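You operate a simulated robot arm through the tools that you are given. There is no shell and no other tool. Be economical: measure what you need, move in short steps, check, and stop when the job is done.

Carry out the task below with a simulated robot arm. There is one attempt and no reset: what you move stays moved.

## Task
Uncover the teal dish, scour it, then pour water to its line.
Fine: all the stuck rice comes off; the lid goes on the mat; scourer and jug go back.

It is judged by the outcome, as a careful person would: the job done as asked, and still so three seconds after it is handed in. It fails if anything else is knocked over, pushed out of place, dropped, spilled or broken. Lids that push on must go on centred and level and be pressed home; caps that screw on are set level and turned clockwise until they are tight.

## Robot
A 7-joint arm with a two-finger parallel gripper, fixed in place. Base frame: the origin is at the foot of the arm, x ahead of it, y to its left, z up; the work surface is at about z = 80. Lengths are in cm, angles in rad, forces in N, time in s.
With the tool pointing down near the work surface it reaches from about 36 to 78 cm from the base axis. Its first joint turns from -2.897 to 2.897 rad. Payload 3.91 kg.
The TCP is the grasp point between the finger pads, 3 cm short of the fingertips. In the tool frame z runs along the fingers and y along their closing line. The gripper opens to 11 cm. The fingers are 2 cm wide and 1 cm thick; the gripper's body (4.8 by 11.2 cm) begins 5.5 cm behind the TCP.
Orientation is that of the tool frame in the base frame, as a unit quaternion [x, y, z, w]. With the fingers straight down and closing along the base's y, the tool's x points along the base's -x, its y along +y and its z along -z.

## Interface
- The arm moves only by the tool step_arm. Its argument "plan" is a list of rows, each an object of numbers (a shift or turn left out is 0, a gripper value left out holds the last): "x", "y", "z": the shift along the tool's x, y, z in cm; "ax", "ay", "az": the turn, a rotation vector about the tool's x, y, z in rad; "grip": the finger opening in cm, from 0 to 11. In form: [{"x": .., "y": .., "z": .., "ax": .., "ay": .., "az": .., "grip": ..}, ...]. A call has 1 to 20 rows; each row is the pose to reach, as a shift and turn from the pose commanded when the call began, along the tool's axes at that moment. Rows are played at 5 a second. More than 5 cm and 0.15 rad between two rows, or a gripper value outside its range, and nothing of the call is played. A pose out of reach is approached as far as the arm can. The call stops where the force on the tool passes 90 N (or 10 N more than at its start, if that is more) or the arm is blocked; 0.2 s more then pass. Each finger travels about 15.3 cm/s and halts on what it meets, pressing with about 24 N; the grip force reading is that of the motor and also rises with nothing between the fingers. The clock runs only during rows and for 0.2 s after the last one: add rows that repeat a pose to give the fingers time. It gives the time, the measured TCP pose, the force on the tool (base axes), the opening and the grip force at its end, in the units of the frame above (readings bear some noise).
- Cameras (640 x 400 px; columns grow to the right, rows downward): "scene" is fixed at [40.1, 65.05, 155.19]; the picture's right is [-0.61, 0.79, 0.00], its down [0.71, 0.55, -0.43] and it looks along [-0.34, -0.27, -0.90] (base axes); focal length 349 px, centre (320, 200). "wrist" rides on the gripper at [7.7, 0.7, -11.4] in the tool frame; the picture's right is [-0.09, 1.00, 0.00], its down [-0.80, -0.07, -0.59] and it looks along [-0.59, -0.05, 0.80] (tool axes); focal length 270 px, centre (320, 200). There is no depth. A picture from a camera that has moved, and an enlarged one, comes with that camera's place and axes in the base frame and with its lens.
- grab_frame(camera): a new picture of that camera. No time passes.
- slide_trunk(by): slides the trunk up (or, below 0, down) by that many cm; the arm rides with it, the base frame stays. It gives what a move gives, with no picture.
- enlarge(camera, box): a new picture of the part [left, top, right, bottom] of that camera's present view, enlarged. No time passes.
- close_job(): hands the job in; it is judged then, once.

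Go step by step. Nothing tells you positions but the pictures and the camera data: compare them with the known pose of the tool, close in by small moves and look again before you grip or let go. The budget is 120 turns and 84 pictures, counting those below and the enlarged ones. Unless the task says otherwise, let go and move clear before handing in, and close with one line.

The tools are called after "Request:" as name(argument=value, ...) on one line, values as JSON. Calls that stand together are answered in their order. step_arm: Moves the arm, as the interface text tells. Its arguments: {"type":"object","properties":{"plan":{"type":"array","items":{"type":"object","properties":{"x":{"type":"number"},"y":{"type":"number"},"z":{"type":"number"},"ax":{"type":"number"},"ay":{"type":"number"},"az":{"type":"number"},"grip":{"type":"number"}}}}},"required":["plan"]} The other tools are called the same way: slide_trunk (by) slides the trunk up or down; grab_frame (camera) takes a picture; enlarge (camera, box) takes an enlarged picture of a part of a camera's view; close_job () hands the job in.

At the start:

```text
clock: 0.0
position: [32.85, 35.8, 118.02]
tool_rot: [0.0, 1.0, 0.0, 0.0]
force: [0.3, -0.3, 0.4]
grip_width: 10.99
finger_force: 0.1
trunk travel left (down, up): [-52.5, 8.5]
```

scene: 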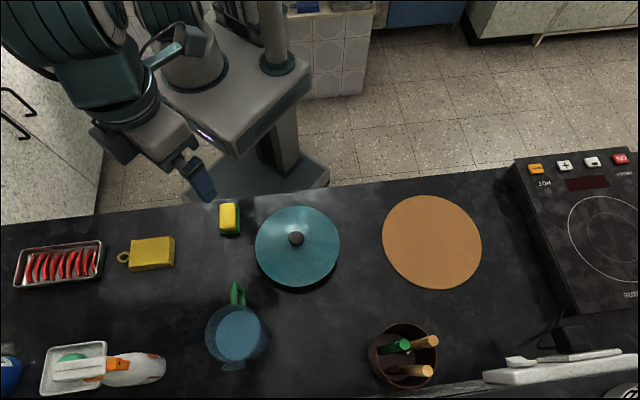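
wrist: 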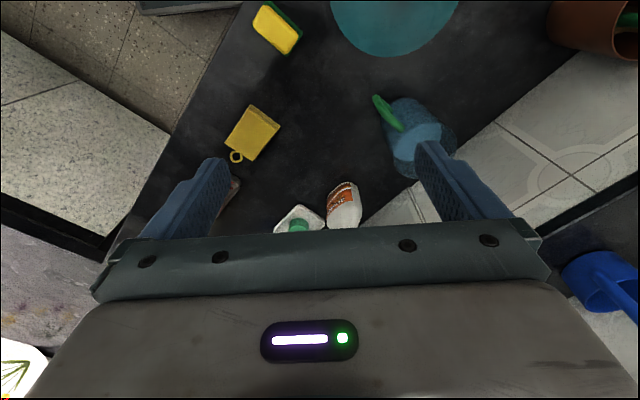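

I'll look closer at the objects before moving: lidded teal dish mid-table, jug below it, sponge left of it, and the mat to the right.

Request:
enlarge(camera="scene", box=[190, 180, 350, 380])

Request:
enlarge(camera="scene", box=[0, 190, 250, 400])

Request:
enlarge(camera="wrist", box=[200, 0, 500, 188])

```text
2.00 times, centred on (270, 280) of scene
camera zoom: at [40.1, 65.05, 155.19], right [-0.61, 0.79, 0.0], down [0.71, 0.55, -0.43], along [-0.34, -0.27, -0.9], focal length 698 px, centre (420, 40)
```

zoom: 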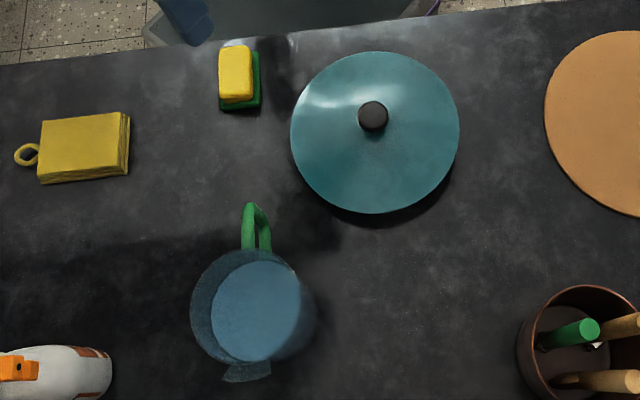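

```text
1.90 times, centred on (125, 295) of scene
camera zoom: at [40.1, 65.05, 155.19], right [-0.61, 0.79, 0.0], down [0.71, 0.55, -0.43], along [-0.34, -0.27, -0.9], focal length 665 px, centre (691, 19)
```

zoom: 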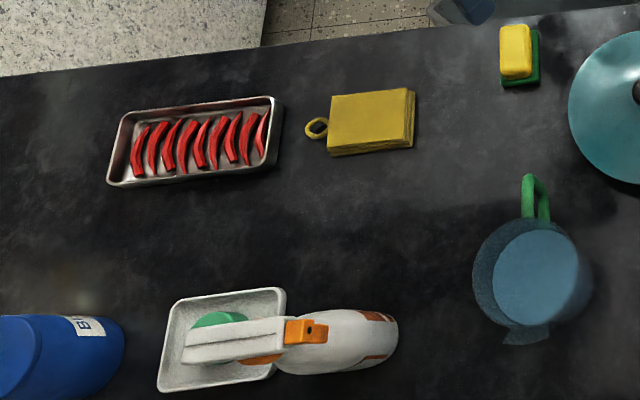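

```text
2.13 times, centred on (350, 94) of wrist
camera zoom: at [25.34, 36.5, 129.58], right [0.09, 1.0, 0.0], down [0.8, -0.07, 0.59], along [0.59, -0.05, -0.8], focal length 575 px, centre (256, 426)
```

zoom: 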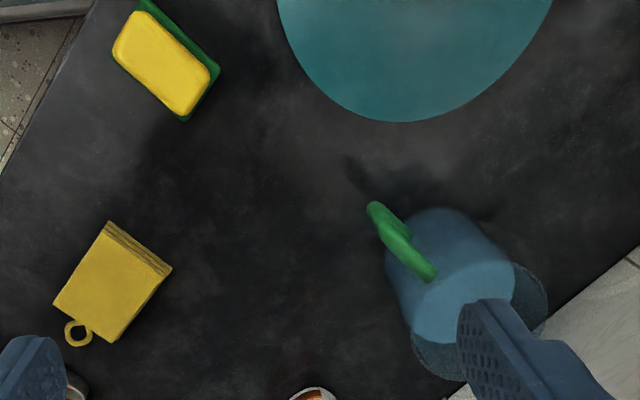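

The scourer is the yellow/green sponge at about (29,30), the lid knob is near (25,47), the mat near (4.5,69), and the jug near (45,50) with its handle facing the base. I'll move above the lid and look.

Request:
step_arm(plan=[{"x": 2, "y": 2.7, "z": 1}, {"x": 4, "y": 5.5, "z": 2}, {"x": 6, "y": 8, "z": 4}, {"x": 8, "y": 11, "z": 6}, {"x": 8, "y": 11, "z": 6}])

Request:
grab_frame(camera="wrist")

Request:
grab_frame(camera="scene")

```text
clock: 1.2
position: [24.95, 46.7, 111.97]
tool_rot: [0.001, 1.0, 0.0, 0.0]
force: [0.4, 0.3, -0.9]
grip_width: 11.0
finger_force: 0.0
trunk travel left (down, up): [-52.5, 8.5]
```

```text
78 pictures are left
camera wrist: at [17.32, 47.27, 123.43], right [0.09, 1.0, 0.0], down [0.8, -0.07, 0.59], along [0.59, -0.05, -0.8], focal length 270 px, centre (320, 200)
```

wrist: 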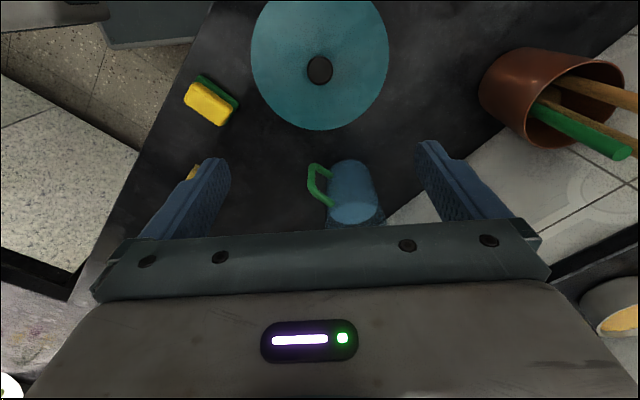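

```text
77 pictures are left
```

scene: 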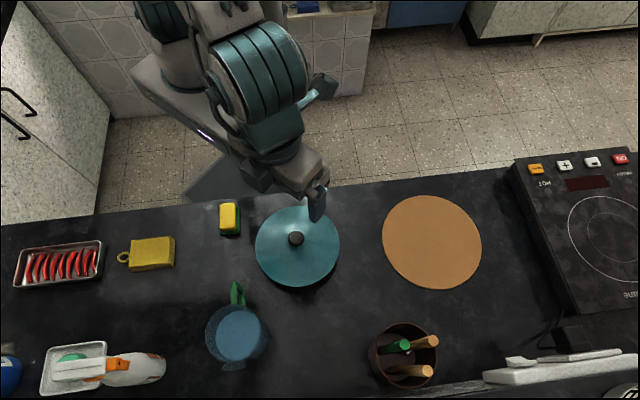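

The knob comes out near (24.2, 46.6), top at about z≈88. I'm descending partway with the fingers part-closed, then looking again.

Request:
step_arm(plan=[{"x": 0.7, "y": -0.1, "z": 4, "grip": 7}, {"x": 0.7, "y": -0.1, "z": 8}, {"x": 0.7, "y": -0.1, "z": 12}, {"x": 0.7, "y": -0.1, "z": 16}, {"x": 0.7, "y": -0.1, "z": 16}])

Request:
grab_frame(camera="wrist")

Request:
grab_frame(camera="scene")

```text
clock: 2.4
position: [24.32, 46.77, 96.04]
tool_rot: [0.0, 1.0, 0.0, 0.0]
force: [-0.9, 0.5, -0.7]
grip_width: 6.97
finger_force: 0.1
trunk travel left (down, up): [-52.5, 8.5]
```

```text
76 pictures are left
camera wrist: at [16.78, 47.36, 107.47], right [0.09, 1.0, 0.0], down [0.8, -0.07, 0.59], along [0.59, -0.05, -0.8], focal length 270 px, centre (320, 200)
```

wrist: 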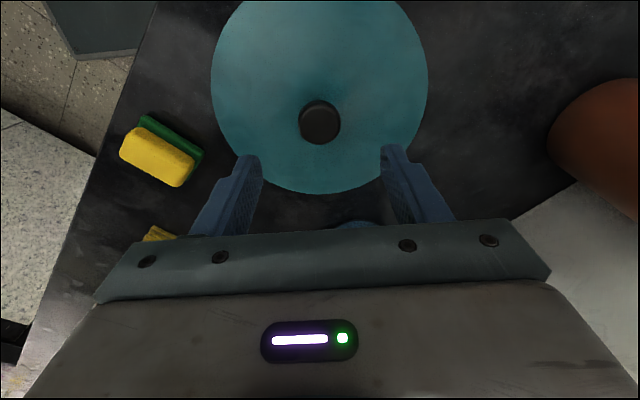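

```text
75 pictures are left
```

scene: 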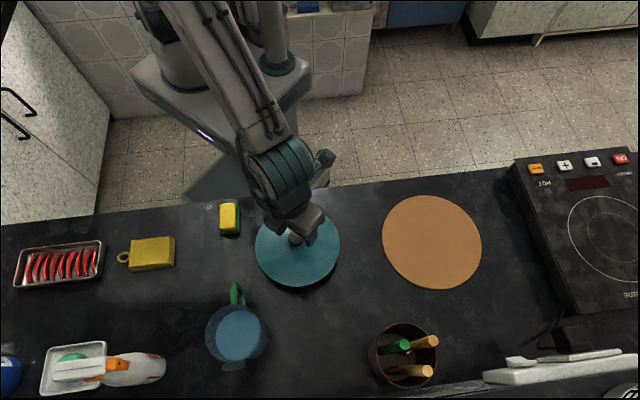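

Triangulation puts the knob top at (24.05, 46.75, 87.8) with a diameter of about 3.2 cm. I'll lower until the tips straddle it.

Request:
step_arm(plan=[{"x": 0.25, "z": 3, "grip": 6}, {"x": 0.25, "z": 5.5}, {"x": 0.25, "z": 6.5}, {"x": 0.25, "z": 6.8}, {"x": 0.25, "z": 6.8}])

Request:
grab_frame(camera="wrist")

Request:
enlarge(camera="scene", box=[240, 190, 360, 300])

```text
clock: 3.6
position: [24.15, 46.58, 89.28]
tool_rot: [0.0, 1.0, 0.0, 0.0]
force: [0.1, -0.4, -0.3]
grip_width: 6.0
finger_force: 0.0
trunk travel left (down, up): [-52.5, 8.5]
```

```text
74 pictures are left
camera wrist: at [16.54, 47.35, 100.79], right [0.09, 1.0, 0.0], down [0.8, -0.07, 0.59], along [0.59, -0.05, -0.8], focal length 270 px, centre (320, 200)
```

wrist: 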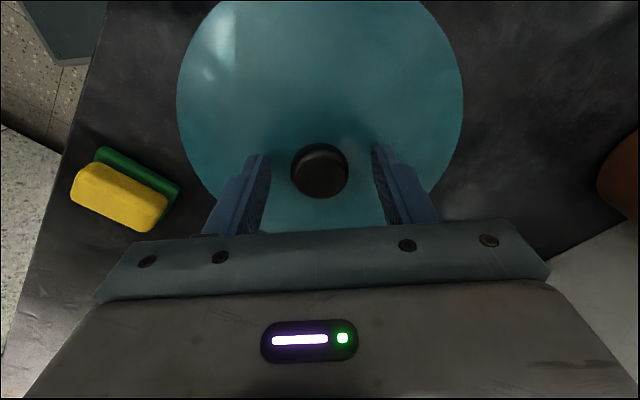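

```text
3.64 times, centred on (300, 245) of scene
camera zoom: at [40.1, 65.05, 155.19], right [-0.61, 0.79, 0.0], down [0.71, 0.55, -0.43], along [-0.34, -0.27, -0.9], focal length 1270 px, centre (393, 36)
```

zoom: 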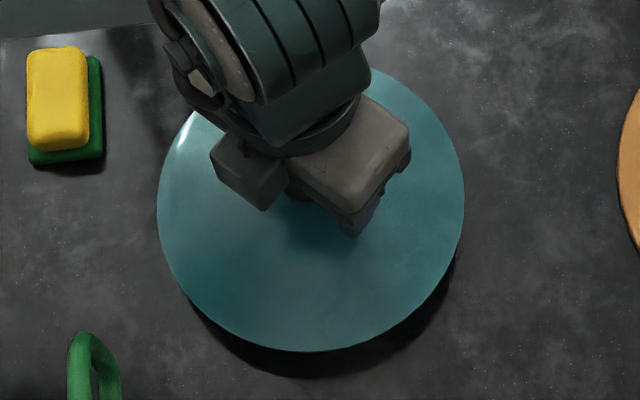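

The knob is centred between the fingers. I'll lower 0.8 cm and close.

Request:
step_arm(plan=[{"z": 0.4}, {"x": 0.1, "z": 0.8}, {"x": 0.1, "z": 0.8}])

Request:
step_arm(plan=[{"grip": 4}, {"grip": 3}, {"grip": 2.5}, {"grip": 2.5}])

```text
clock: 4.4
position: [24.05, 46.77, 88.74]
tool_rot: [0.001, 1.0, 0.002, 0.002]
force: [3.2, 0.6, 22.4]
grip_width: 6.01
finger_force: 0.0
trunk travel left (down, up): [-52.5, 8.5]
```

```text
clock: 5.4
position: [23.94, 46.68, 88.78]
tool_rot: [0.0, 1.0, 0.003, 0.001]
force: [3.2, -2.5, 43.0]
grip_width: 3.87
finger_force: 13.7
trunk travel left (down, up): [-52.5, 8.5]
```

The tips touched the lid (tip z≈85.7). I'll ease up slightly while closing firmly.

Request:
step_arm(plan=[{"z": -0.3, "grip": 2}, {"z": -0.5, "grip": 2}, {"z": -0.5, "grip": 1}, {"z": -0.5, "grip": 1}])

Request:
grab_frame(camera="wrist")

```text
clock: 6.4
position: [24.0, 46.59, 88.66]
tool_rot: [0.0, 1.0, -0.002, -0.001]
force: [0.4, 0.1, 0.3]
grip_width: 3.07
finger_force: 24.0
trunk travel left (down, up): [-52.5, 8.5]
```

```text
72 pictures are left
camera wrist: at [16.4, 47.35, 100.34], right [0.09, 1.0, 0.0], down [0.8, -0.07, 0.59], along [0.59, -0.06, -0.8], focal length 270 px, centre (320, 200)
```

wrist: 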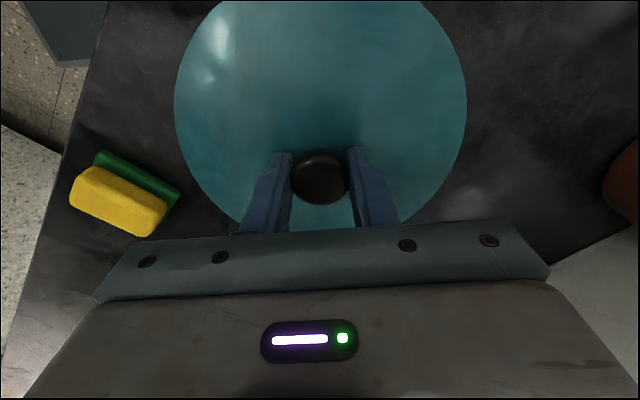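

The knob is gripped at 3.07 cm. Lifting straight up.

Request:
step_arm(plan=[{"z": -0.6}, {"z": -1.5}, {"z": -3}, {"z": -5}, {"z": -7}, {"z": -9}, {"z": -11}, {"z": -12}])

Request:
grab_frame(camera="wrist")

Request:
grab_frame(camera="scene")

```text
clock: 8.2
position: [23.78, 46.53, 101.01]
tool_rot: [-0.001, 1.0, 0.0, 0.0]
force: [0.7, -0.5, -1.1]
grip_width: 3.05
finger_force: 23.7
trunk travel left (down, up): [-52.5, 8.5]
```

```text
71 pictures are left
camera wrist: at [16.2, 47.36, 112.44], right [0.09, 1.0, 0.0], down [0.8, -0.07, 0.59], along [0.59, -0.05, -0.8], focal length 270 px, centre (320, 200)
```

wrist: 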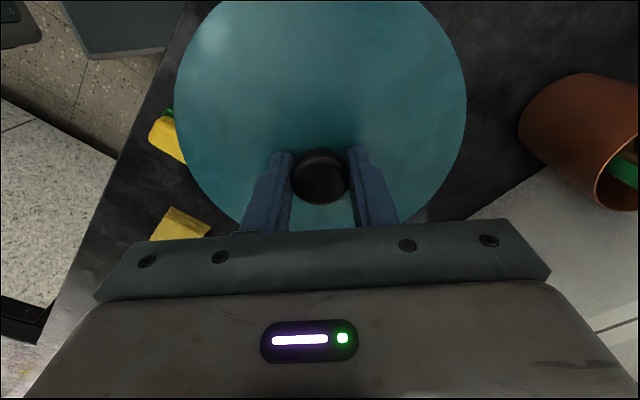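

```text
70 pictures are left
```

scene: 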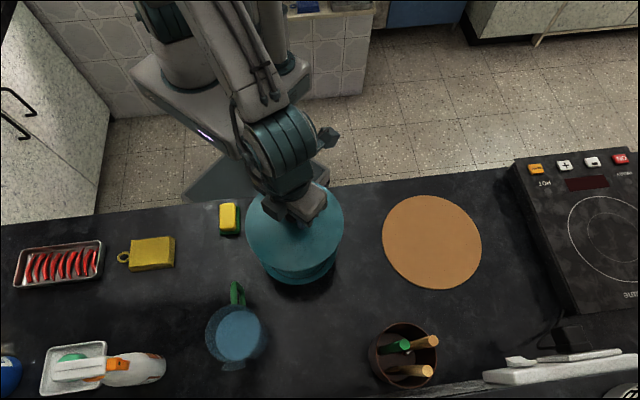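

The lid is off and held level. Carrying it over the mat at about (4.5, 69).

Request:
step_arm(plan=[{"x": 1.2, "y": 1.5}, {"x": 3, "y": 3.5}, {"x": 5, "y": 6}, {"x": 7, "y": 8.2}, {"x": 9, "y": 10.5}, {"x": 11, "y": 12.8}, {"x": 13, "y": 15}, {"x": 15, "y": 17.5}, {"x": 17, "y": 19.8}, {"x": 18.5, "y": 21.5}, {"x": 19.3, "y": 22.4}, {"x": 19.3, "y": 22.4}])

Request:
grab_frame(camera="wrist")

Request:
grab_frame(camera="scene")

```text
clock: 10.8
position: [4.39, 69.09, 100.87]
tool_rot: [0.0, 1.0, 0.0, 0.0]
force: [0.0, 0.6, -0.9]
grip_width: 3.09
finger_force: 24.3
trunk travel left (down, up): [-52.5, 8.5]
```

```text
69 pictures are left
camera wrist: at [-3.2, 69.83, 112.39], right [0.09, 1.0, 0.0], down [0.8, -0.07, 0.59], along [0.59, -0.05, -0.8], focal length 270 px, centre (320, 200)
```

wrist: 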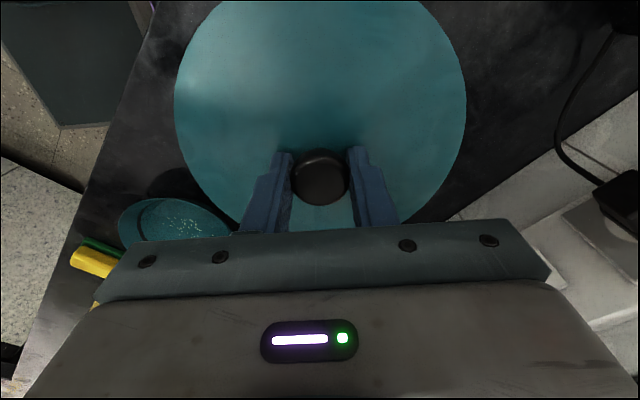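

```text
68 pictures are left
```

scene: 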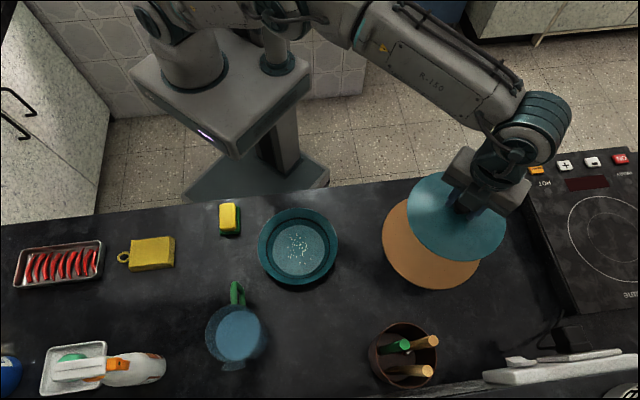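

The lid is over the mat. Lowering in stages until the force shows contact.

Request:
step_arm(plan=[{"z": 2}, {"z": 5}, {"z": 8}, {"z": 10.5}, {"z": 12.5}, {"z": 13.5}, {"z": 13.5}])

Request:
grab_frame(camera="scene")

```text
clock: 12.4
position: [4.66, 69.04, 87.36]
tool_rot: [0.0, 1.0, 0.0, 0.0]
force: [0.0, -0.2, -2.2]
grip_width: 3.09
finger_force: 24.3
trunk travel left (down, up): [-52.5, 8.5]
```

```text
67 pictures are left
```

scene: 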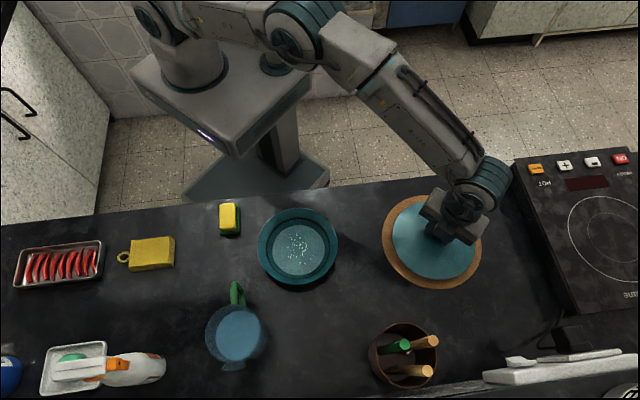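

Still above the mat and well centred. Easing down in small steps.

Request:
step_arm(plan=[{"z": 0.4}, {"z": 0.8}, {"z": 1.2}])

Request:
step_arm(plan=[{"z": 0.3}, {"z": 0.6}, {"z": 0.9}])

```text
clock: 13.2
position: [4.5, 69.0, 86.11]
tool_rot: [0.0, 1.0, -0.001, 0.0]
force: [-0.2, 0.1, 0.0]
grip_width: 3.06
finger_force: 24.0
trunk travel left (down, up): [-52.5, 8.5]
```

```text
clock: 14.0
position: [4.51, 69.0, 85.68]
tool_rot: [0.0, 1.0, 0.003, 0.0]
force: [0.6, -0.2, 20.1]
grip_width: 3.09
finger_force: 24.2
trunk travel left (down, up): [-52.5, 8.5]
```

Contact at z≈85.7. I'll relieve the load, open gently, and rise.

Request:
step_arm(plan=[{"z": -0.3}, {"z": -0.35}, {"z": -0.35, "grip": 4}, {"z": -0.35, "grip": 5.5}, {"z": -0.35, "grip": 6}])

Request:
step_arm(plan=[{"z": -1}, {"z": -3}, {"z": -6}, {"z": -9}, {"z": -12}, {"z": -15}])

Request:
grab_frame(camera="scene")

Request:
enlarge(camera="scene", box=[200, 180, 360, 380])

```text
clock: 15.2
position: [4.58, 68.94, 85.66]
tool_rot: [0.0, 1.0, -0.001, 0.001]
force: [0.1, -1.1, 1.9]
grip_width: 5.95
finger_force: 0.0
trunk travel left (down, up): [-52.5, 8.5]
```

```text
clock: 16.6
position: [4.63, 69.29, 100.67]
tool_rot: [0.0, 1.0, -0.001, 0.0]
force: [-0.5, -0.4, 0.7]
grip_width: 6.0
finger_force: 0.0
trunk travel left (down, up): [-52.5, 8.5]
```

```text
66 pictures are left
```

scene: 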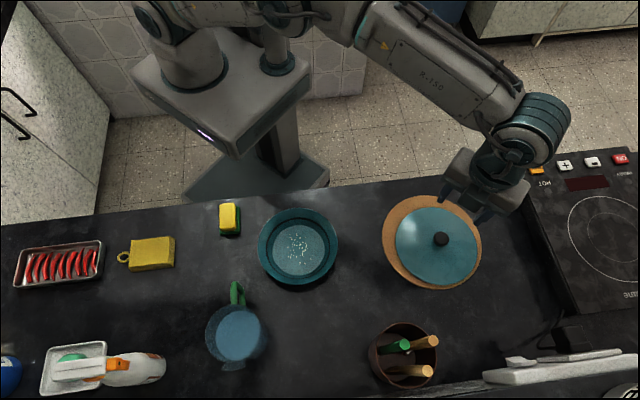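

```text
2.00 times, centred on (280, 280) of scene
camera zoom: at [40.1, 65.05, 155.19], right [-0.61, 0.79, 0.0], down [0.71, 0.55, -0.43], along [-0.34, -0.27, -0.9], focal length 698 px, centre (400, 40)
```

zoom: 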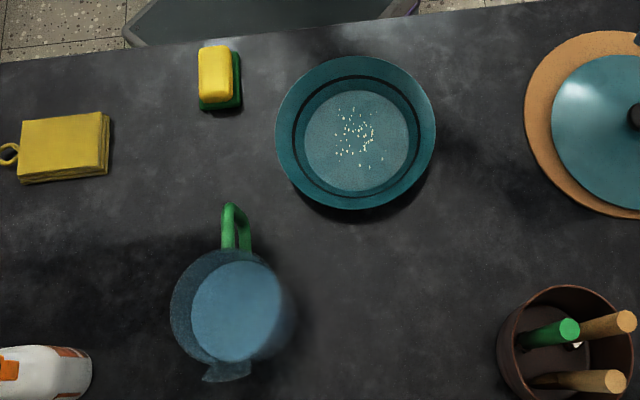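

The lid rests on the mat, and the dish shows rice in the middle. The sponge centre is near (29.2, 30.4) with its long axis at 45°, so I'll move above it and yaw to match.

Request:
step_arm(plan=[{"x": -1, "y": -1.5, "az": -0.03, "grip": 8}, {"x": -3, "y": -4.5, "az": -0.1}, {"x": -5, "y": -8, "az": -0.2}, {"x": -7, "y": -11.5, "az": -0.3}, {"x": -9.5, "y": -15, "az": -0.4}, {"x": -12, "y": -18.5, "az": -0.5}, {"x": -14, "y": -22, "az": -0.6}, {"x": -16.5, "y": -26, "az": -0.7}, {"x": -19, "y": -30, "az": -0.785}, {"x": -21.5, "y": -34, "az": -0.785}, {"x": -23.5, "y": -37, "az": -0.785}, {"x": -24.5, "y": -38.5, "az": -0.785}, {"x": -24.5, "y": -38.5, "az": -0.785}])

Request:
grab_frame(camera="wrist")

```text
clock: 19.4
position: [29.21, 30.44, 100.65]
tool_rot: [-0.382, 0.924, 0.0, -0.001]
force: [0.2, 0.3, 0.9]
grip_width: 8.02
finger_force: 0.1
trunk travel left (down, up): [-52.5, 8.5]
```

```text
64 pictures are left
camera wrist: at [23.38, 25.54, 112.3], right [-0.64, 0.77, 0.0], down [0.62, 0.52, 0.59], along [0.46, 0.38, -0.8], focal length 270 px, centre (320, 200)
```

wrist: 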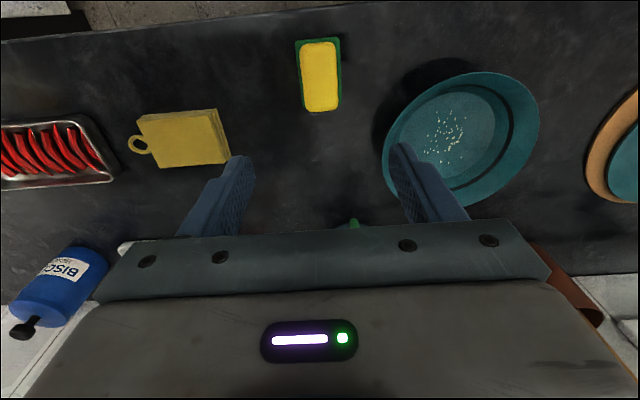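

The sponge is aligned with the tool; its top is about z 82.7 centred at (28.5, 29.4). Correcting and lowering to z≈89.

Request:
step_arm(plan=[{"x": 0.6, "y": -0.1, "z": 3}, {"x": 1.2, "y": -0.2, "z": 6}, {"x": 1.2, "y": -0.2, "z": 9}, {"x": 1.2, "y": -0.2, "z": 11.5}, {"x": 1.2, "y": -0.2, "z": 11.5}])

Request:
grab_frame(camera="wrist")

Request:
enlarge(camera="scene", box=[180, 170, 280, 250])

```text
clock: 20.6
position: [28.75, 29.57, 89.1]
tool_rot: [-0.383, 0.924, 0.0, 0.0]
force: [-0.2, -0.3, -0.2]
grip_width: 8.0
finger_force: 0.2
trunk travel left (down, up): [-52.5, 8.5]
```

```text
63 pictures are left
camera wrist: at [22.84, 24.59, 100.57], right [-0.64, 0.77, 0.0], down [0.62, 0.52, 0.59], along [0.46, 0.38, -0.8], focal length 270 px, centre (320, 200)
```

wrist: 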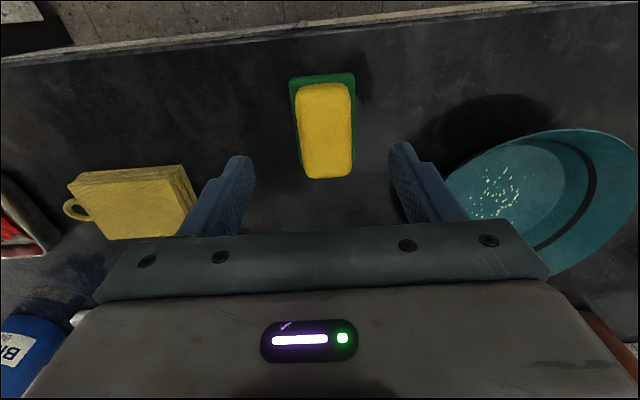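

```text
5.00 times, centred on (230, 210) of scene
camera zoom: at [40.1, 65.05, 155.19], right [-0.61, 0.79, 0.0], down [0.71, 0.55, -0.43], along [-0.34, -0.27, -0.9], focal length 1746 px, centre (770, 150)
```

zoom: 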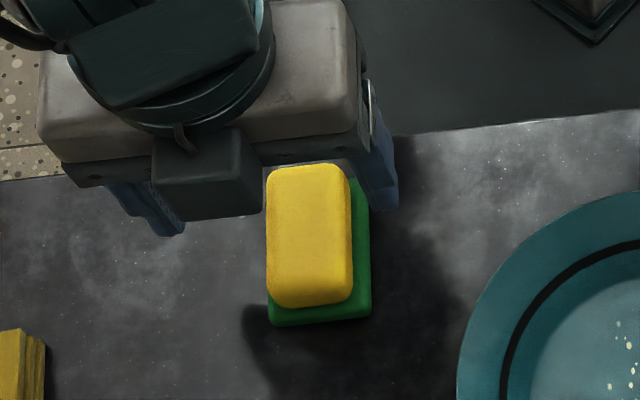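

The sponge top is about z 83. I'll lower so the fingertips sit at about 81.2 and grip the yellow part.

Request:
step_arm(plan=[{"x": 0.2, "y": 0.3, "z": 2}, {"x": 0.2, "y": 0.3, "z": 4}, {"x": 0.2, "y": 0.3, "z": 4.9}, {"x": 0.2, "y": 0.3, "z": 4.9}])

Request:
step_arm(plan=[{"grip": 6.5}, {"grip": 5}, {"grip": 4}, {"grip": 3}, {"grip": 2}, {"grip": 2}])

Request:
grab_frame(camera="wrist")

```text
clock: 21.6
position: [28.04, 29.55, 84.15]
tool_rot: [-0.382, 0.924, 0.0, 0.0]
force: [-0.8, -0.7, 0.2]
grip_width: 8.02
finger_force: 0.2
trunk travel left (down, up): [-52.5, 8.5]
```

```text
clock: 23.0
position: [28.08, 29.61, 84.23]
tool_rot: [-0.383, 0.924, 0.0, 0.0]
force: [1.4, -0.6, 5.9]
grip_width: 3.49
finger_force: 23.9
trunk travel left (down, up): [-52.5, 8.5]
```

```text
61 pictures are left
camera wrist: at [22.21, 24.64, 95.71], right [-0.64, 0.77, 0.0], down [0.62, 0.52, 0.59], along [0.46, 0.38, -0.8], focal length 270 px, centre (320, 200)
```

wrist: 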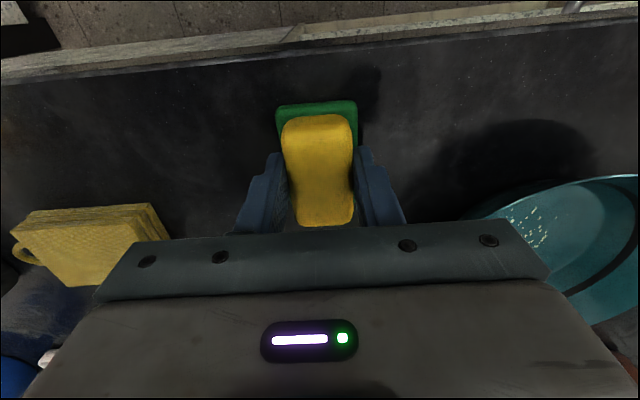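

The sponge is held (3.5 cm, compressed). Lifting it and checking.

Request:
step_arm(plan=[{"z": -0.6}, {"z": -2}, {"z": -5}, {"z": -8}, {"z": -11}, {"z": -11}])

Request:
grab_frame(camera="wrist")

Request:
enlarge(camera="scene", box=[180, 150, 360, 300])

```text
clock: 24.4
position: [28.18, 29.76, 95.23]
tool_rot: [-0.383, 0.924, -0.001, -0.001]
force: [-0.8, 0.0, 0.3]
grip_width: 3.5
finger_force: 23.5
trunk travel left (down, up): [-52.5, 8.5]
```

```text
60 pictures are left
camera wrist: at [22.23, 24.88, 106.93], right [-0.64, 0.77, 0.0], down [0.62, 0.52, 0.59], along [0.46, 0.38, -0.8], focal length 270 px, centre (320, 200)
```

wrist: 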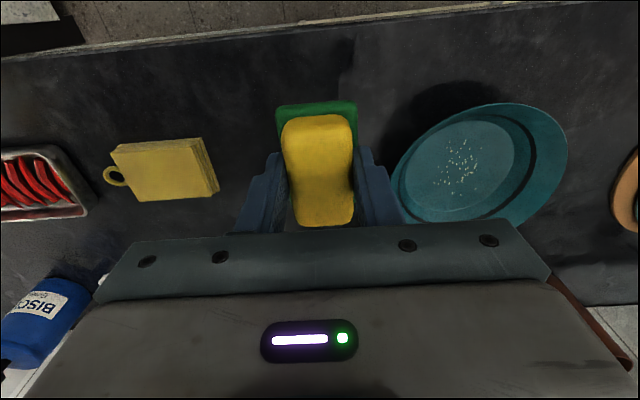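

```text
2.67 times, centred on (270, 225) of scene
camera zoom: at [40.1, 65.05, 155.19], right [-0.61, 0.79, 0.0], down [0.71, 0.55, -0.43], along [-0.34, -0.27, -0.9], focal length 931 px, centre (453, 133)
```

zoom: 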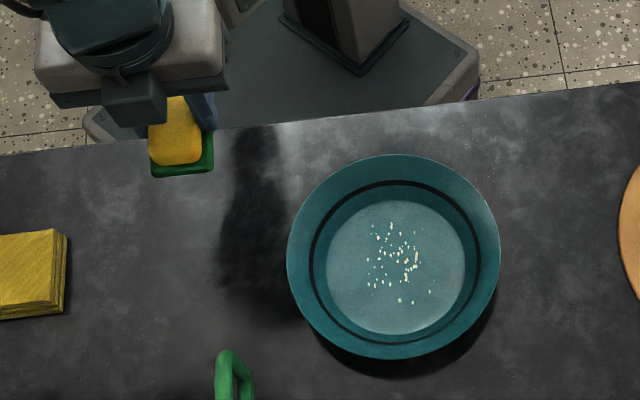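

The sponge is held level, green side down. The dish floor centre is about (24.35, 46.5) with a radius of about 5.8. Moving above it.

Request:
step_arm(plan=[{"x": -1, "y": 1.5}, {"x": -3, "y": 4.5}, {"x": -5, "y": 7.5}, {"x": -7, "y": 10.5}, {"x": -9, "y": 13.5}, {"x": -9.6, "y": 14.6}, {"x": -9.6, "y": 14.6}])

Request:
grab_frame(camera="wrist")

Request:
enlarge(camera="scene", box=[220, 170, 380, 310])

```text
clock: 26.0
position: [24.49, 46.8, 95.25]
tool_rot: [-0.383, 0.924, 0.001, 0.0]
force: [0.1, -1.7, -0.4]
grip_width: 3.5
finger_force: 24.0
trunk travel left (down, up): [-52.5, 8.5]
```

```text
58 pictures are left
camera wrist: at [18.58, 41.85, 106.63], right [-0.64, 0.77, 0.0], down [0.62, 0.52, 0.59], along [0.46, 0.38, -0.8], focal length 270 px, centre (320, 200)
```

wrist: 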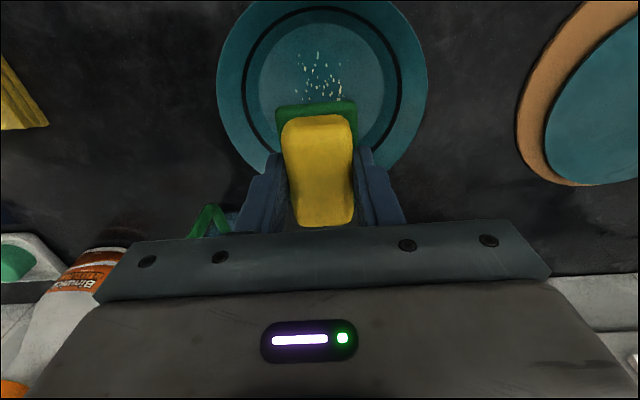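

```text
2.86 times, centred on (300, 240) of scene
camera zoom: at [40.1, 65.05, 155.19], right [-0.61, 0.79, 0.0], down [0.71, 0.55, -0.43], along [-0.34, -0.27, -0.9], focal length 998 px, centre (377, 86)
```

zoom: 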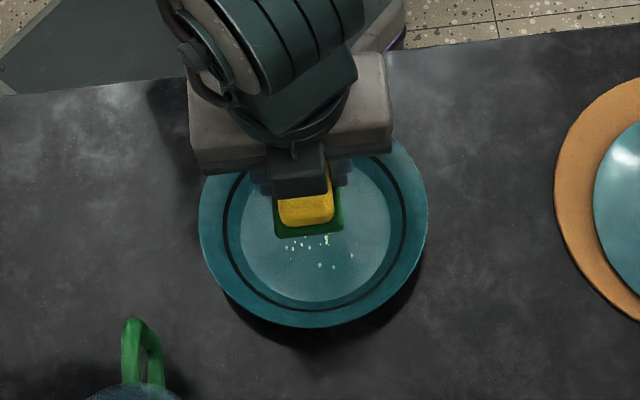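

Aligned over the dish. Lowering toward the floor in stages.

Request:
step_arm(plan=[{"y": 0.2, "z": 3}, {"y": 0.2, "z": 6}, {"y": 0.2, "z": 8}, {"y": 0.2, "z": 9}, {"y": 0.2, "z": 9.4}, {"y": 0.2, "z": 9.4}])

Request:
step_arm(plan=[{"z": 0.3}, {"z": 0.6}, {"z": 0.6}])

Request:
enlarge(camera="scene", box=[220, 170, 380, 310])

Request:
grab_frame(camera="wrist")

```text
clock: 27.4
position: [24.33, 46.78, 85.93]
tool_rot: [-0.382, 0.924, 0.0, 0.001]
force: [-0.2, -0.7, -0.8]
grip_width: 3.5
finger_force: 24.0
trunk travel left (down, up): [-52.5, 8.5]
```

```text
clock: 28.2
position: [24.3, 46.81, 85.22]
tool_rot: [-0.383, 0.924, -0.001, -0.001]
force: [1.1, 0.0, 0.0]
grip_width: 3.5
finger_force: 23.5
trunk travel left (down, up): [-52.5, 8.5]
```

```text
2.86 times, centred on (300, 240) of scene
camera zoom: at [40.1, 65.05, 155.19], right [-0.61, 0.79, 0.0], down [0.71, 0.55, -0.43], along [-0.34, -0.27, -0.9], focal length 998 px, centre (377, 86)
```

zoom: 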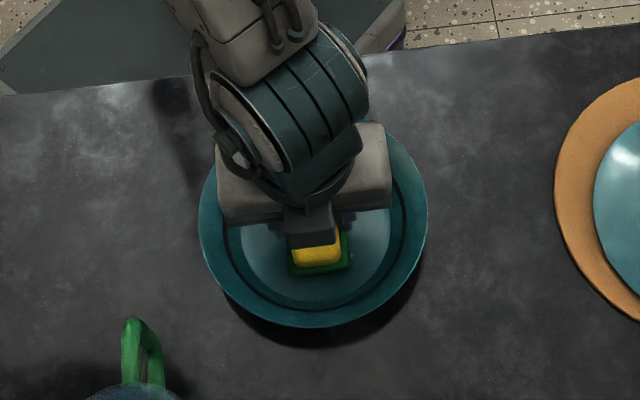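

```text
55 pictures are left
camera wrist: at [18.5, 41.91, 96.73], right [-0.64, 0.77, 0.0], down [0.62, 0.52, 0.59], along [0.46, 0.38, -0.8], focal length 270 px, centre (320, 200)
```

wrist: 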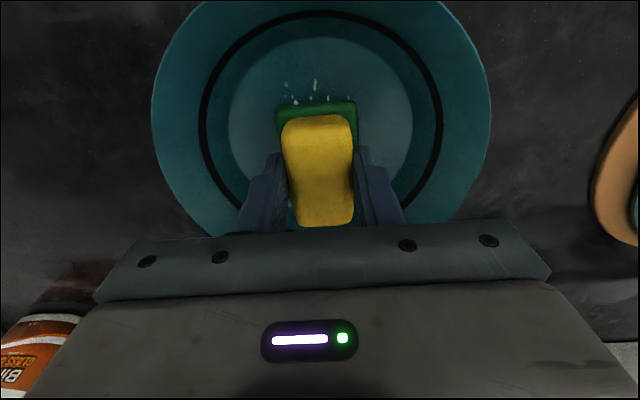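

The sponge is centred in the bowl with no contact yet. Pressing down slightly further.

Request:
step_arm(plan=[{"z": 0.2}, {"z": 0.4}, {"z": 0.4}])

Request:
step_arm(plan=[{"z": 0.2}, {"z": 0.3}, {"z": 0.3}])

```text
clock: 29.0
position: [24.4, 46.85, 84.8]
tool_rot: [-0.383, 0.924, 0.0, 0.0]
force: [0.0, -0.3, -0.4]
grip_width: 3.51
finger_force: 23.8
trunk travel left (down, up): [-52.5, 8.5]
```

```text
clock: 29.8
position: [24.27, 46.92, 84.64]
tool_rot: [-0.383, 0.924, 0.0, 0.001]
force: [-0.3, 0.1, 8.9]
grip_width: 3.53
finger_force: 24.0
trunk travel left (down, up): [-52.5, 8.5]
```

In contact with about 9 N. Scrubbing gently in a small pattern while staying within the flat floor.

Request:
step_arm(plan=[{"x": 0.7}, {"x": 1.3}, {"x": 0.7}, {"x": 0}, {"x": -0.7}, {"x": -1.2}, {"x": -0.7}, {"x": 0}, {"y": 0.7}, {"y": 1.4}, {"y": 1.4, "x": 0.7}, {"y": 1.4, "x": -0.7}, {"y": 0.7}, {"y": 0}, {"y": -0.7}, {"y": -1.4}, {"y": -1.4, "x": 0.7}, {"y": -1.4, "x": -0.7}, {"y": -0.7}, {"y": 0}])

Request:
grab_frame(camera="wrist")

```text
clock: 34.0
position: [24.45, 46.88, 84.67]
tool_rot: [-0.384, 0.924, -0.001, 0.0]
force: [-0.3, -1.4, 4.2]
grip_width: 3.52
finger_force: 24.2
trunk travel left (down, up): [-52.5, 8.5]
```

```text
54 pictures are left
camera wrist: at [18.5, 41.95, 96.2], right [-0.64, 0.77, 0.0], down [0.62, 0.52, 0.59], along [0.45, 0.38, -0.8], focal length 270 px, centre (320, 200)
```

wrist: 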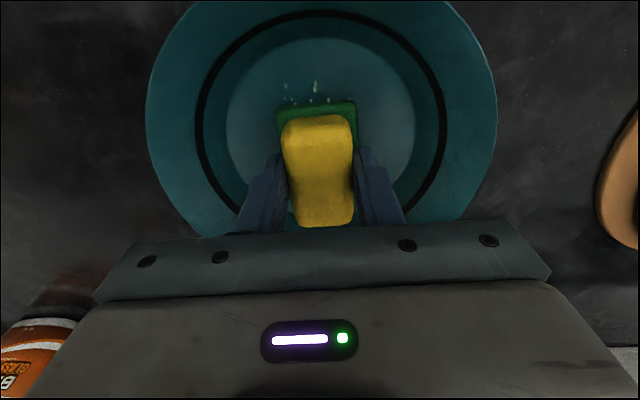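

The dish hasn't shifted. Some rice remains past the sponge's inner end, so I'll press a bit more and scrub further that way.

Request:
step_arm(plan=[{"z": 0.2}, {"x": 0.8, "z": 0.2}, {"x": 1.6, "z": 0.2}, {"x": 1.6, "y": 0.7, "z": 0.2}, {"x": 1.6, "y": -0.7, "z": 0.2}, {"x": 0.8, "y": -0.7, "z": 0.2}, {"x": 1.6, "y": 0, "z": 0.2}, {"x": 0.8, "y": 0.7, "z": 0.2}, {"x": 1.6, "y": 0.7, "z": 0.2}, {"x": 0.5, "y": 0.7, "z": 0.2}, {"x": -0.5, "y": 0.7, "z": 0.2}, {"x": -1.3, "y": 0.7, "z": 0.2}, {"x": -1.3, "y": -0.7, "z": 0.2}, {"x": -0.3, "y": -0.7, "z": 0.2}, {"x": -0.3, "y": 0.7, "z": 0.2}, {"x": -0.3, "y": 1.5, "z": 0.2}, {"x": 0.3, "y": 0.5, "z": 0.2}, {"x": 0.3, "y": -0.7, "z": 0.2}, {"x": 0, "y": -1.5, "z": 0.2}, {"x": 0, "y": 0, "z": 0.2}])

Request:
step_arm(plan=[{"z": -0.5}, {"z": -2}, {"z": -5}, {"z": -8}, {"x": 4, "z": -9}, {"x": 8, "z": -9}])

Request:
enlarge(camera="scene", box=[220, 170, 380, 310])

```text
clock: 38.2
position: [24.92, 46.33, 84.65]
tool_rot: [-0.379, 0.925, 0.0, 0.002]
force: [6.5, -13.9, 46.4]
grip_width: 3.49
finger_force: 23.6
trunk travel left (down, up): [-52.5, 8.5]
```

```text
clock: 39.6
position: [18.76, 41.51, 93.41]
tool_rot: [-0.383, 0.924, 0.001, 0.0]
force: [-0.5, 0.2, 0.1]
grip_width: 3.53
finger_force: 24.0
trunk travel left (down, up): [-52.5, 8.5]
```

```text
2.86 times, centred on (300, 240) of scene
camera zoom: at [40.1, 65.05, 155.19], right [-0.61, 0.79, 0.0], down [0.71, 0.55, -0.43], along [-0.34, -0.27, -0.9], focal length 998 px, centre (377, 86)
```

zoom: 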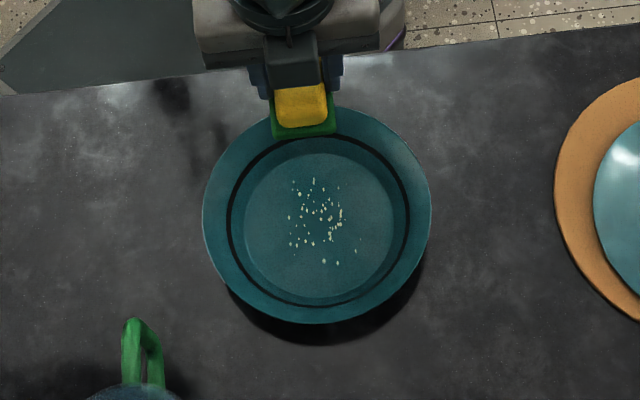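

Rice is still visible, and the dish crept a few millimetres under the firmer press. I'll look closer to see whether the scrubbing thinned it.

Request:
enlarge(camera="scene", box=[270, 205, 330, 255])

Request:
grab_frame(camera="wrist")

```text
8.00 times, centred on (300, 230) of scene
camera zoom: at [40.1, 65.05, 155.19], right [-0.61, 0.79, 0.0], down [0.71, 0.55, -0.43], along [-0.34, -0.27, -0.9], focal length 2793 px, centre (480, -40)
```

zoom: 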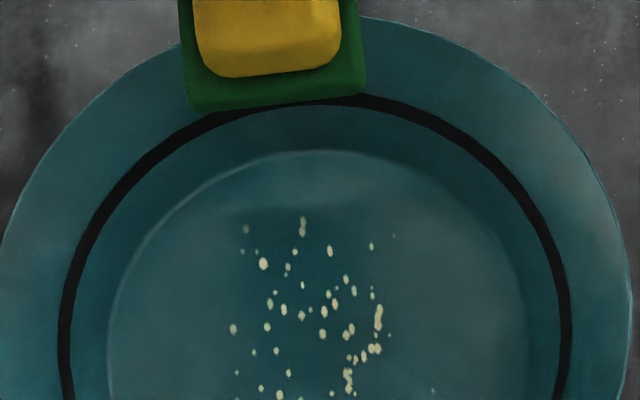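

```text
51 pictures are left
camera wrist: at [12.82, 36.52, 104.87], right [-0.64, 0.77, 0.0], down [0.62, 0.52, 0.59], along [0.46, 0.38, -0.8], focal length 270 px, centre (320, 200)
```

wrist: 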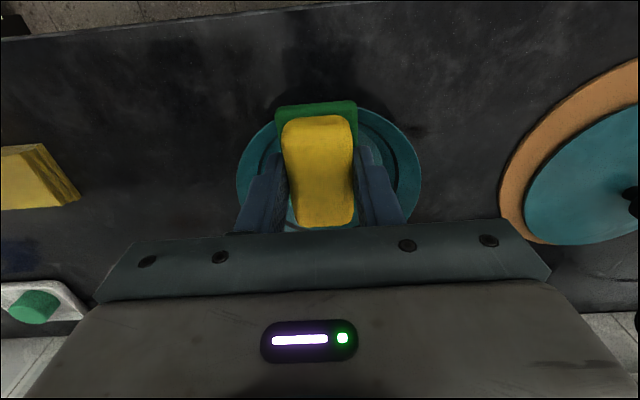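

Some grains look shrunken, so it needs more rubbing at moderate force. I'll return to the bowl's re-estimated centre and do a longer scrub with shorter strokes.

Request:
step_arm(plan=[{"x": -4}, {"x": -7.6, "y": 0.25}, {"x": -7.6, "y": 0.25, "z": 4}, {"x": -7.6, "y": 0.25, "z": 8}, {"x": -7.6, "y": 0.25, "z": 8.7}, {"x": -7.6, "y": 0.25, "z": 8.85}, {"x": -7.6, "y": 0.25, "z": 8.85}])

Request:
step_arm(plan=[{"y": 1.2}, {"y": -1.2}, {"y": 1.2}, {"x": 0.6, "y": -1.1}, {"x": 0.6, "y": 1.1}, {"x": 0.6, "y": -1.1}, {"x": 1.1, "y": 0.8}, {"x": 1.1, "y": -0.8}, {"x": 1.1, "y": 0.8}, {"x": 0, "y": -1.2}, {"x": 0, "y": 1.2}, {"x": -0.6, "y": -1.1}, {"x": -0.6, "y": 1.1}, {"x": -0.6, "y": -1.1}, {"x": -1.1, "y": 0.8}, {"x": -1.1, "y": -0.8}, {"x": -1.1, "y": 0.8}, {"x": 0, "y": 1.2}, {"x": 0, "y": -1.2}, {"x": 0, "y": 0}])

Request:
step_arm(plan=[{"z": -0.5}, {"z": -2}, {"z": -5}, {"z": -8}, {"x": 4, "z": -9}, {"x": 8, "z": -9}])

Request:
enlarge(camera="scene", box=[250, 190, 340, 300])

```text
clock: 41.2
position: [23.97, 46.96, 84.61]
tool_rot: [-0.382, 0.924, 0.002, 0.002]
force: [-0.7, 1.0, 17.2]
grip_width: 3.49
finger_force: 24.2
trunk travel left (down, up): [-52.5, 8.5]
```

```text
clock: 45.4
position: [24.17, 46.39, 84.74]
tool_rot: [-0.38, 0.925, 0.001, 0.001]
force: [6.8, -9.7, 27.2]
grip_width: 3.52
finger_force: 24.0
trunk travel left (down, up): [-52.5, 8.5]
```

```text
clock: 46.8
position: [17.95, 41.47, 93.65]
tool_rot: [-0.383, 0.924, 0.0, 0.001]
force: [0.1, -0.6, 0.0]
grip_width: 3.52
finger_force: 24.2
trunk travel left (down, up): [-52.5, 8.5]
```

```text
3.64 times, centred on (295, 245) of scene
camera zoom: at [40.1, 65.05, 155.19], right [-0.61, 0.79, 0.0], down [0.71, 0.55, -0.43], along [-0.34, -0.27, -0.9], focal length 1270 px, centre (411, 36)
```

zoom: 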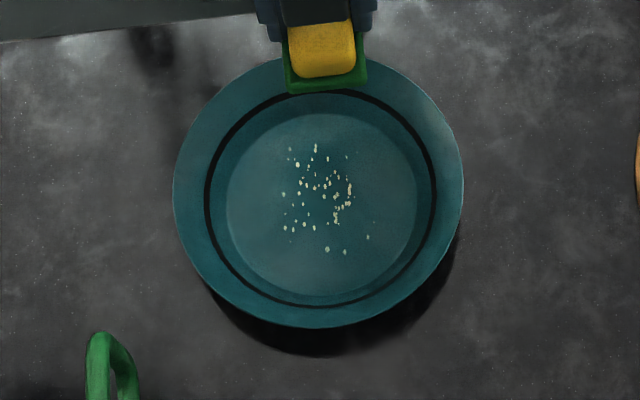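

The dish got dragged about 1 cm, so the sponge isn't sliding well at this force. I'll compare the grains closely.

Request:
enlarge(camera="scene", box=[265, 215, 325, 265])

```text
8.00 times, centred on (295, 240) of scene
camera zoom: at [40.1, 65.05, 155.19], right [-0.61, 0.79, 0.0], down [0.71, 0.55, -0.43], along [-0.34, -0.27, -0.9], focal length 2793 px, centre (520, -120)
```

zoom: 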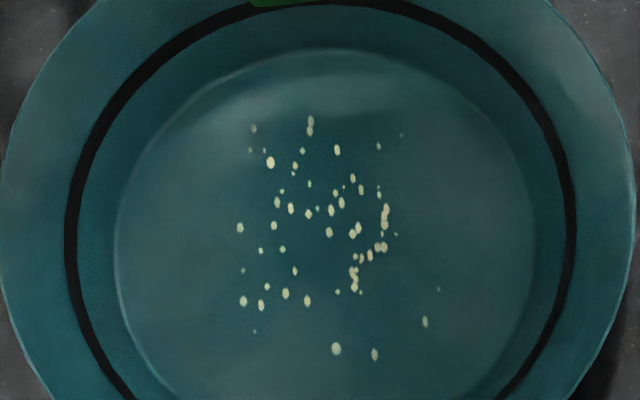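

The grains look unchanged, because the sponge mostly dragged the dish. I'll re-centre on the dish (now about 24.15, 45.65) and scrub by twisting, which the dish's wider base resists.

Request:
step_arm(plan=[{"x": -4, "y": -0.7}, {"x": -7.7, "y": -1.4}, {"x": -7.7, "y": -1.4, "z": 4}, {"x": -7.7, "y": -1.4, "z": 7.5}, {"x": -7.7, "y": -1.4, "z": 7.5}])

Request:
grab_frame(camera="wrist")

```text
clock: 48.0
position: [24.5, 45.94, 86.02]
tool_rot: [-0.383, 0.924, 0.0, 0.0]
force: [-0.3, 0.3, -0.5]
grip_width: 3.51
finger_force: 23.7
trunk travel left (down, up): [-52.5, 8.5]
```

```text
48 pictures are left
camera wrist: at [18.65, 40.86, 97.53], right [-0.64, 0.77, 0.0], down [0.62, 0.52, 0.59], along [0.46, 0.38, -0.8], focal length 270 px, centre (320, 200)
```

wrist: 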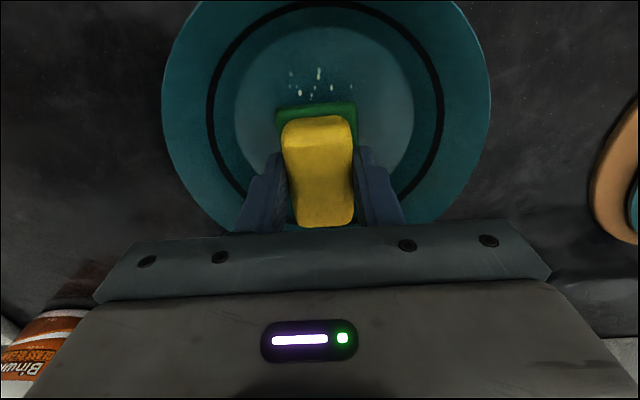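

Shifting slightly (+0.4, +0.4) to centre, then pressing and twisting.

Request:
step_arm(plan=[{"x": 0.4, "y": 0.4, "z": 0.5}, {"x": 0.4, "y": 0.4, "z": 1.1}, {"x": 0.4, "y": 0.4, "z": 1.45}, {"x": 0.4, "y": 0.4, "z": 1.45}])

Request:
step_arm(plan=[{"az": 0.14}, {"az": 0.28}, {"az": 0.42}, {"az": 0.28}, {"az": 0.14}, {"az": 0}, {"az": -0.14}, {"az": -0.28}, {"az": -0.42}, {"az": -0.28}, {"az": -0.14}, {"az": 0}, {"az": 0.14}, {"az": 0.28}, {"az": 0.42}, {"az": 0.28}, {"az": 0.14}, {"az": 0}])

Request:
step_arm(plan=[{"z": -0.5}, {"z": -2}, {"z": -5}, {"z": -8}, {"x": 4, "z": -9}, {"x": 8, "z": -9}])

Request:
enlarge(camera="scene", box=[265, 205, 335, 265])

```text
clock: 49.0
position: [24.09, 45.77, 84.64]
tool_rot: [-0.383, 0.924, 0.001, 0.001]
force: [-1.0, 0.8, 18.5]
grip_width: 3.5
finger_force: 23.9
trunk travel left (down, up): [-52.5, 8.5]
```

```text
clock: 52.8
position: [24.16, 45.5, 84.59]
tool_rot: [-0.384, 0.923, 0.0, 0.001]
force: [1.0, -1.0, 13.4]
grip_width: 3.53
finger_force: 24.1
trunk travel left (down, up): [-52.5, 8.5]
```

```text
clock: 54.2
position: [18.66, 40.14, 93.68]
tool_rot: [-0.383, 0.924, 0.0, -0.001]
force: [0.0, 0.0, -0.3]
grip_width: 3.51
finger_force: 23.9
trunk travel left (down, up): [-52.5, 8.5]
```

```text
6.67 times, centred on (300, 235) of scene
camera zoom: at [40.1, 65.05, 155.19], right [-0.61, 0.79, 0.0], down [0.71, 0.55, -0.43], along [-0.34, -0.27, -0.9], focal length 2328 px, centre (453, -33)
```

zoom: 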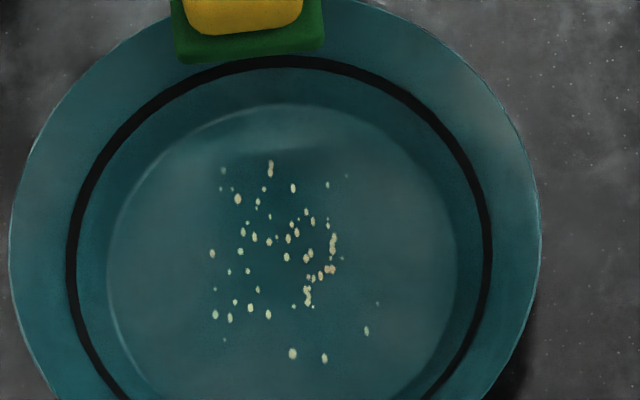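

No grain has come off, so I suspect the dish just rides along with the sponge. I'll test with a light press, slide sideways, and look mid-stroke.

Request:
step_arm(plan=[{"x": -4, "y": -0.2}, {"x": -8, "y": -0.3}, {"x": -8, "y": -0.3, "z": 4}, {"x": -8, "y": -0.3, "z": 8}, {"x": -8, "y": -0.3, "z": 8.8}, {"x": -8, "y": -0.3, "z": 8.93}, {"x": -8, "y": -0.3, "z": 8.93}])

Request:
grab_frame(camera="wrist")

Request:
step_arm(plan=[{"y": 0.3}, {"y": 0.6}, {"y": 0.9}, {"y": 1.2}, {"y": 1.2}])

Request:
grab_frame(camera="wrist")

```text
clock: 55.8
position: [24.28, 45.4, 84.81]
tool_rot: [-0.382, 0.924, 0.0, 0.0]
force: [0.6, 0.0, 0.8]
grip_width: 3.51
finger_force: 24.2
trunk travel left (down, up): [-52.5, 8.5]
```

```text
46 pictures are left
camera wrist: at [18.42, 40.42, 96.21], right [-0.64, 0.77, 0.0], down [0.62, 0.52, 0.59], along [0.46, 0.38, -0.8], focal length 270 px, centre (320, 200)
```

wrist: 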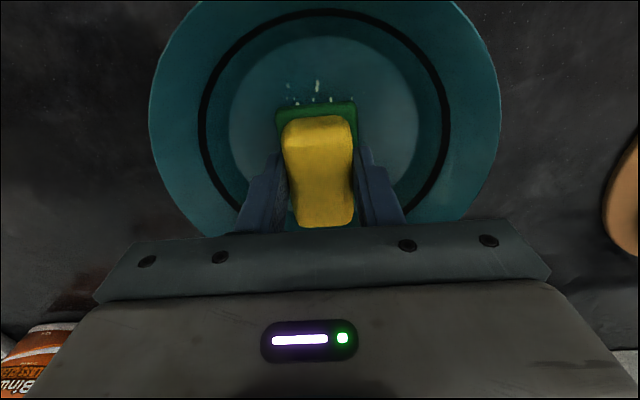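

```text
clock: 57.0
position: [23.56, 46.37, 84.78]
tool_rot: [-0.382, 0.924, 0.0, 0.0]
force: [0.0, 0.6, -0.3]
grip_width: 3.49
finger_force: 24.3
trunk travel left (down, up): [-52.5, 8.5]
```

```text
45 pictures are left
camera wrist: at [17.69, 41.38, 96.29], right [-0.64, 0.77, 0.0], down [0.62, 0.52, 0.59], along [0.46, 0.38, -0.8], focal length 270 px, centre (320, 200)
```

wrist: 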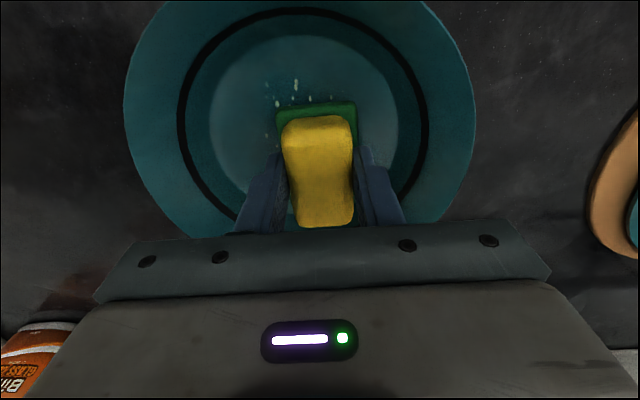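

That had no contact. I'll add a touch of pressure and repeat, going back the other way.

Request:
step_arm(plan=[{"z": 0.06}, {"z": 0.12}, {"z": 0.12}])

Request:
step_arm(plan=[{"y": -0.5}, {"y": -1}, {"y": -1.5}, {"y": -2}, {"y": -2.4}, {"y": -2.4}])

Request:
grab_frame(camera="wrist")

```text
clock: 57.8
position: [23.69, 46.38, 84.59]
tool_rot: [-0.383, 0.924, 0.0, 0.001]
force: [-2.6, 0.8, 7.9]
grip_width: 3.54
finger_force: 24.4
trunk travel left (down, up): [-52.5, 8.5]
```

```text
clock: 59.2
position: [25.08, 44.61, 84.67]
tool_rot: [-0.383, 0.924, 0.001, 0.001]
force: [-4.2, 5.2, 19.1]
grip_width: 3.52
finger_force: 24.4
trunk travel left (down, up): [-52.5, 8.5]
```

```text
44 pictures are left
camera wrist: at [19.28, 39.53, 96.17], right [-0.64, 0.77, 0.0], down [0.62, 0.52, 0.6], along [0.46, 0.38, -0.8], focal length 270 px, centre (320, 200)
```

wrist: 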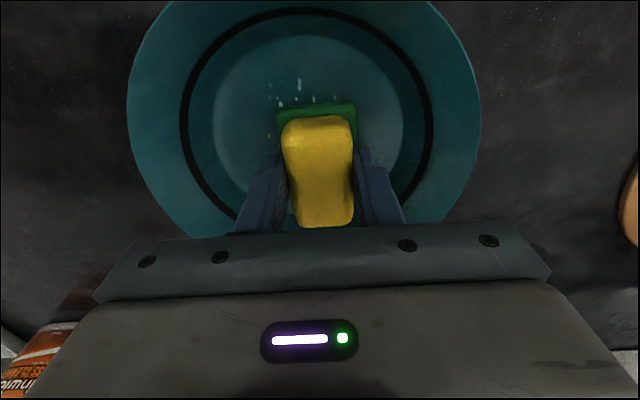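

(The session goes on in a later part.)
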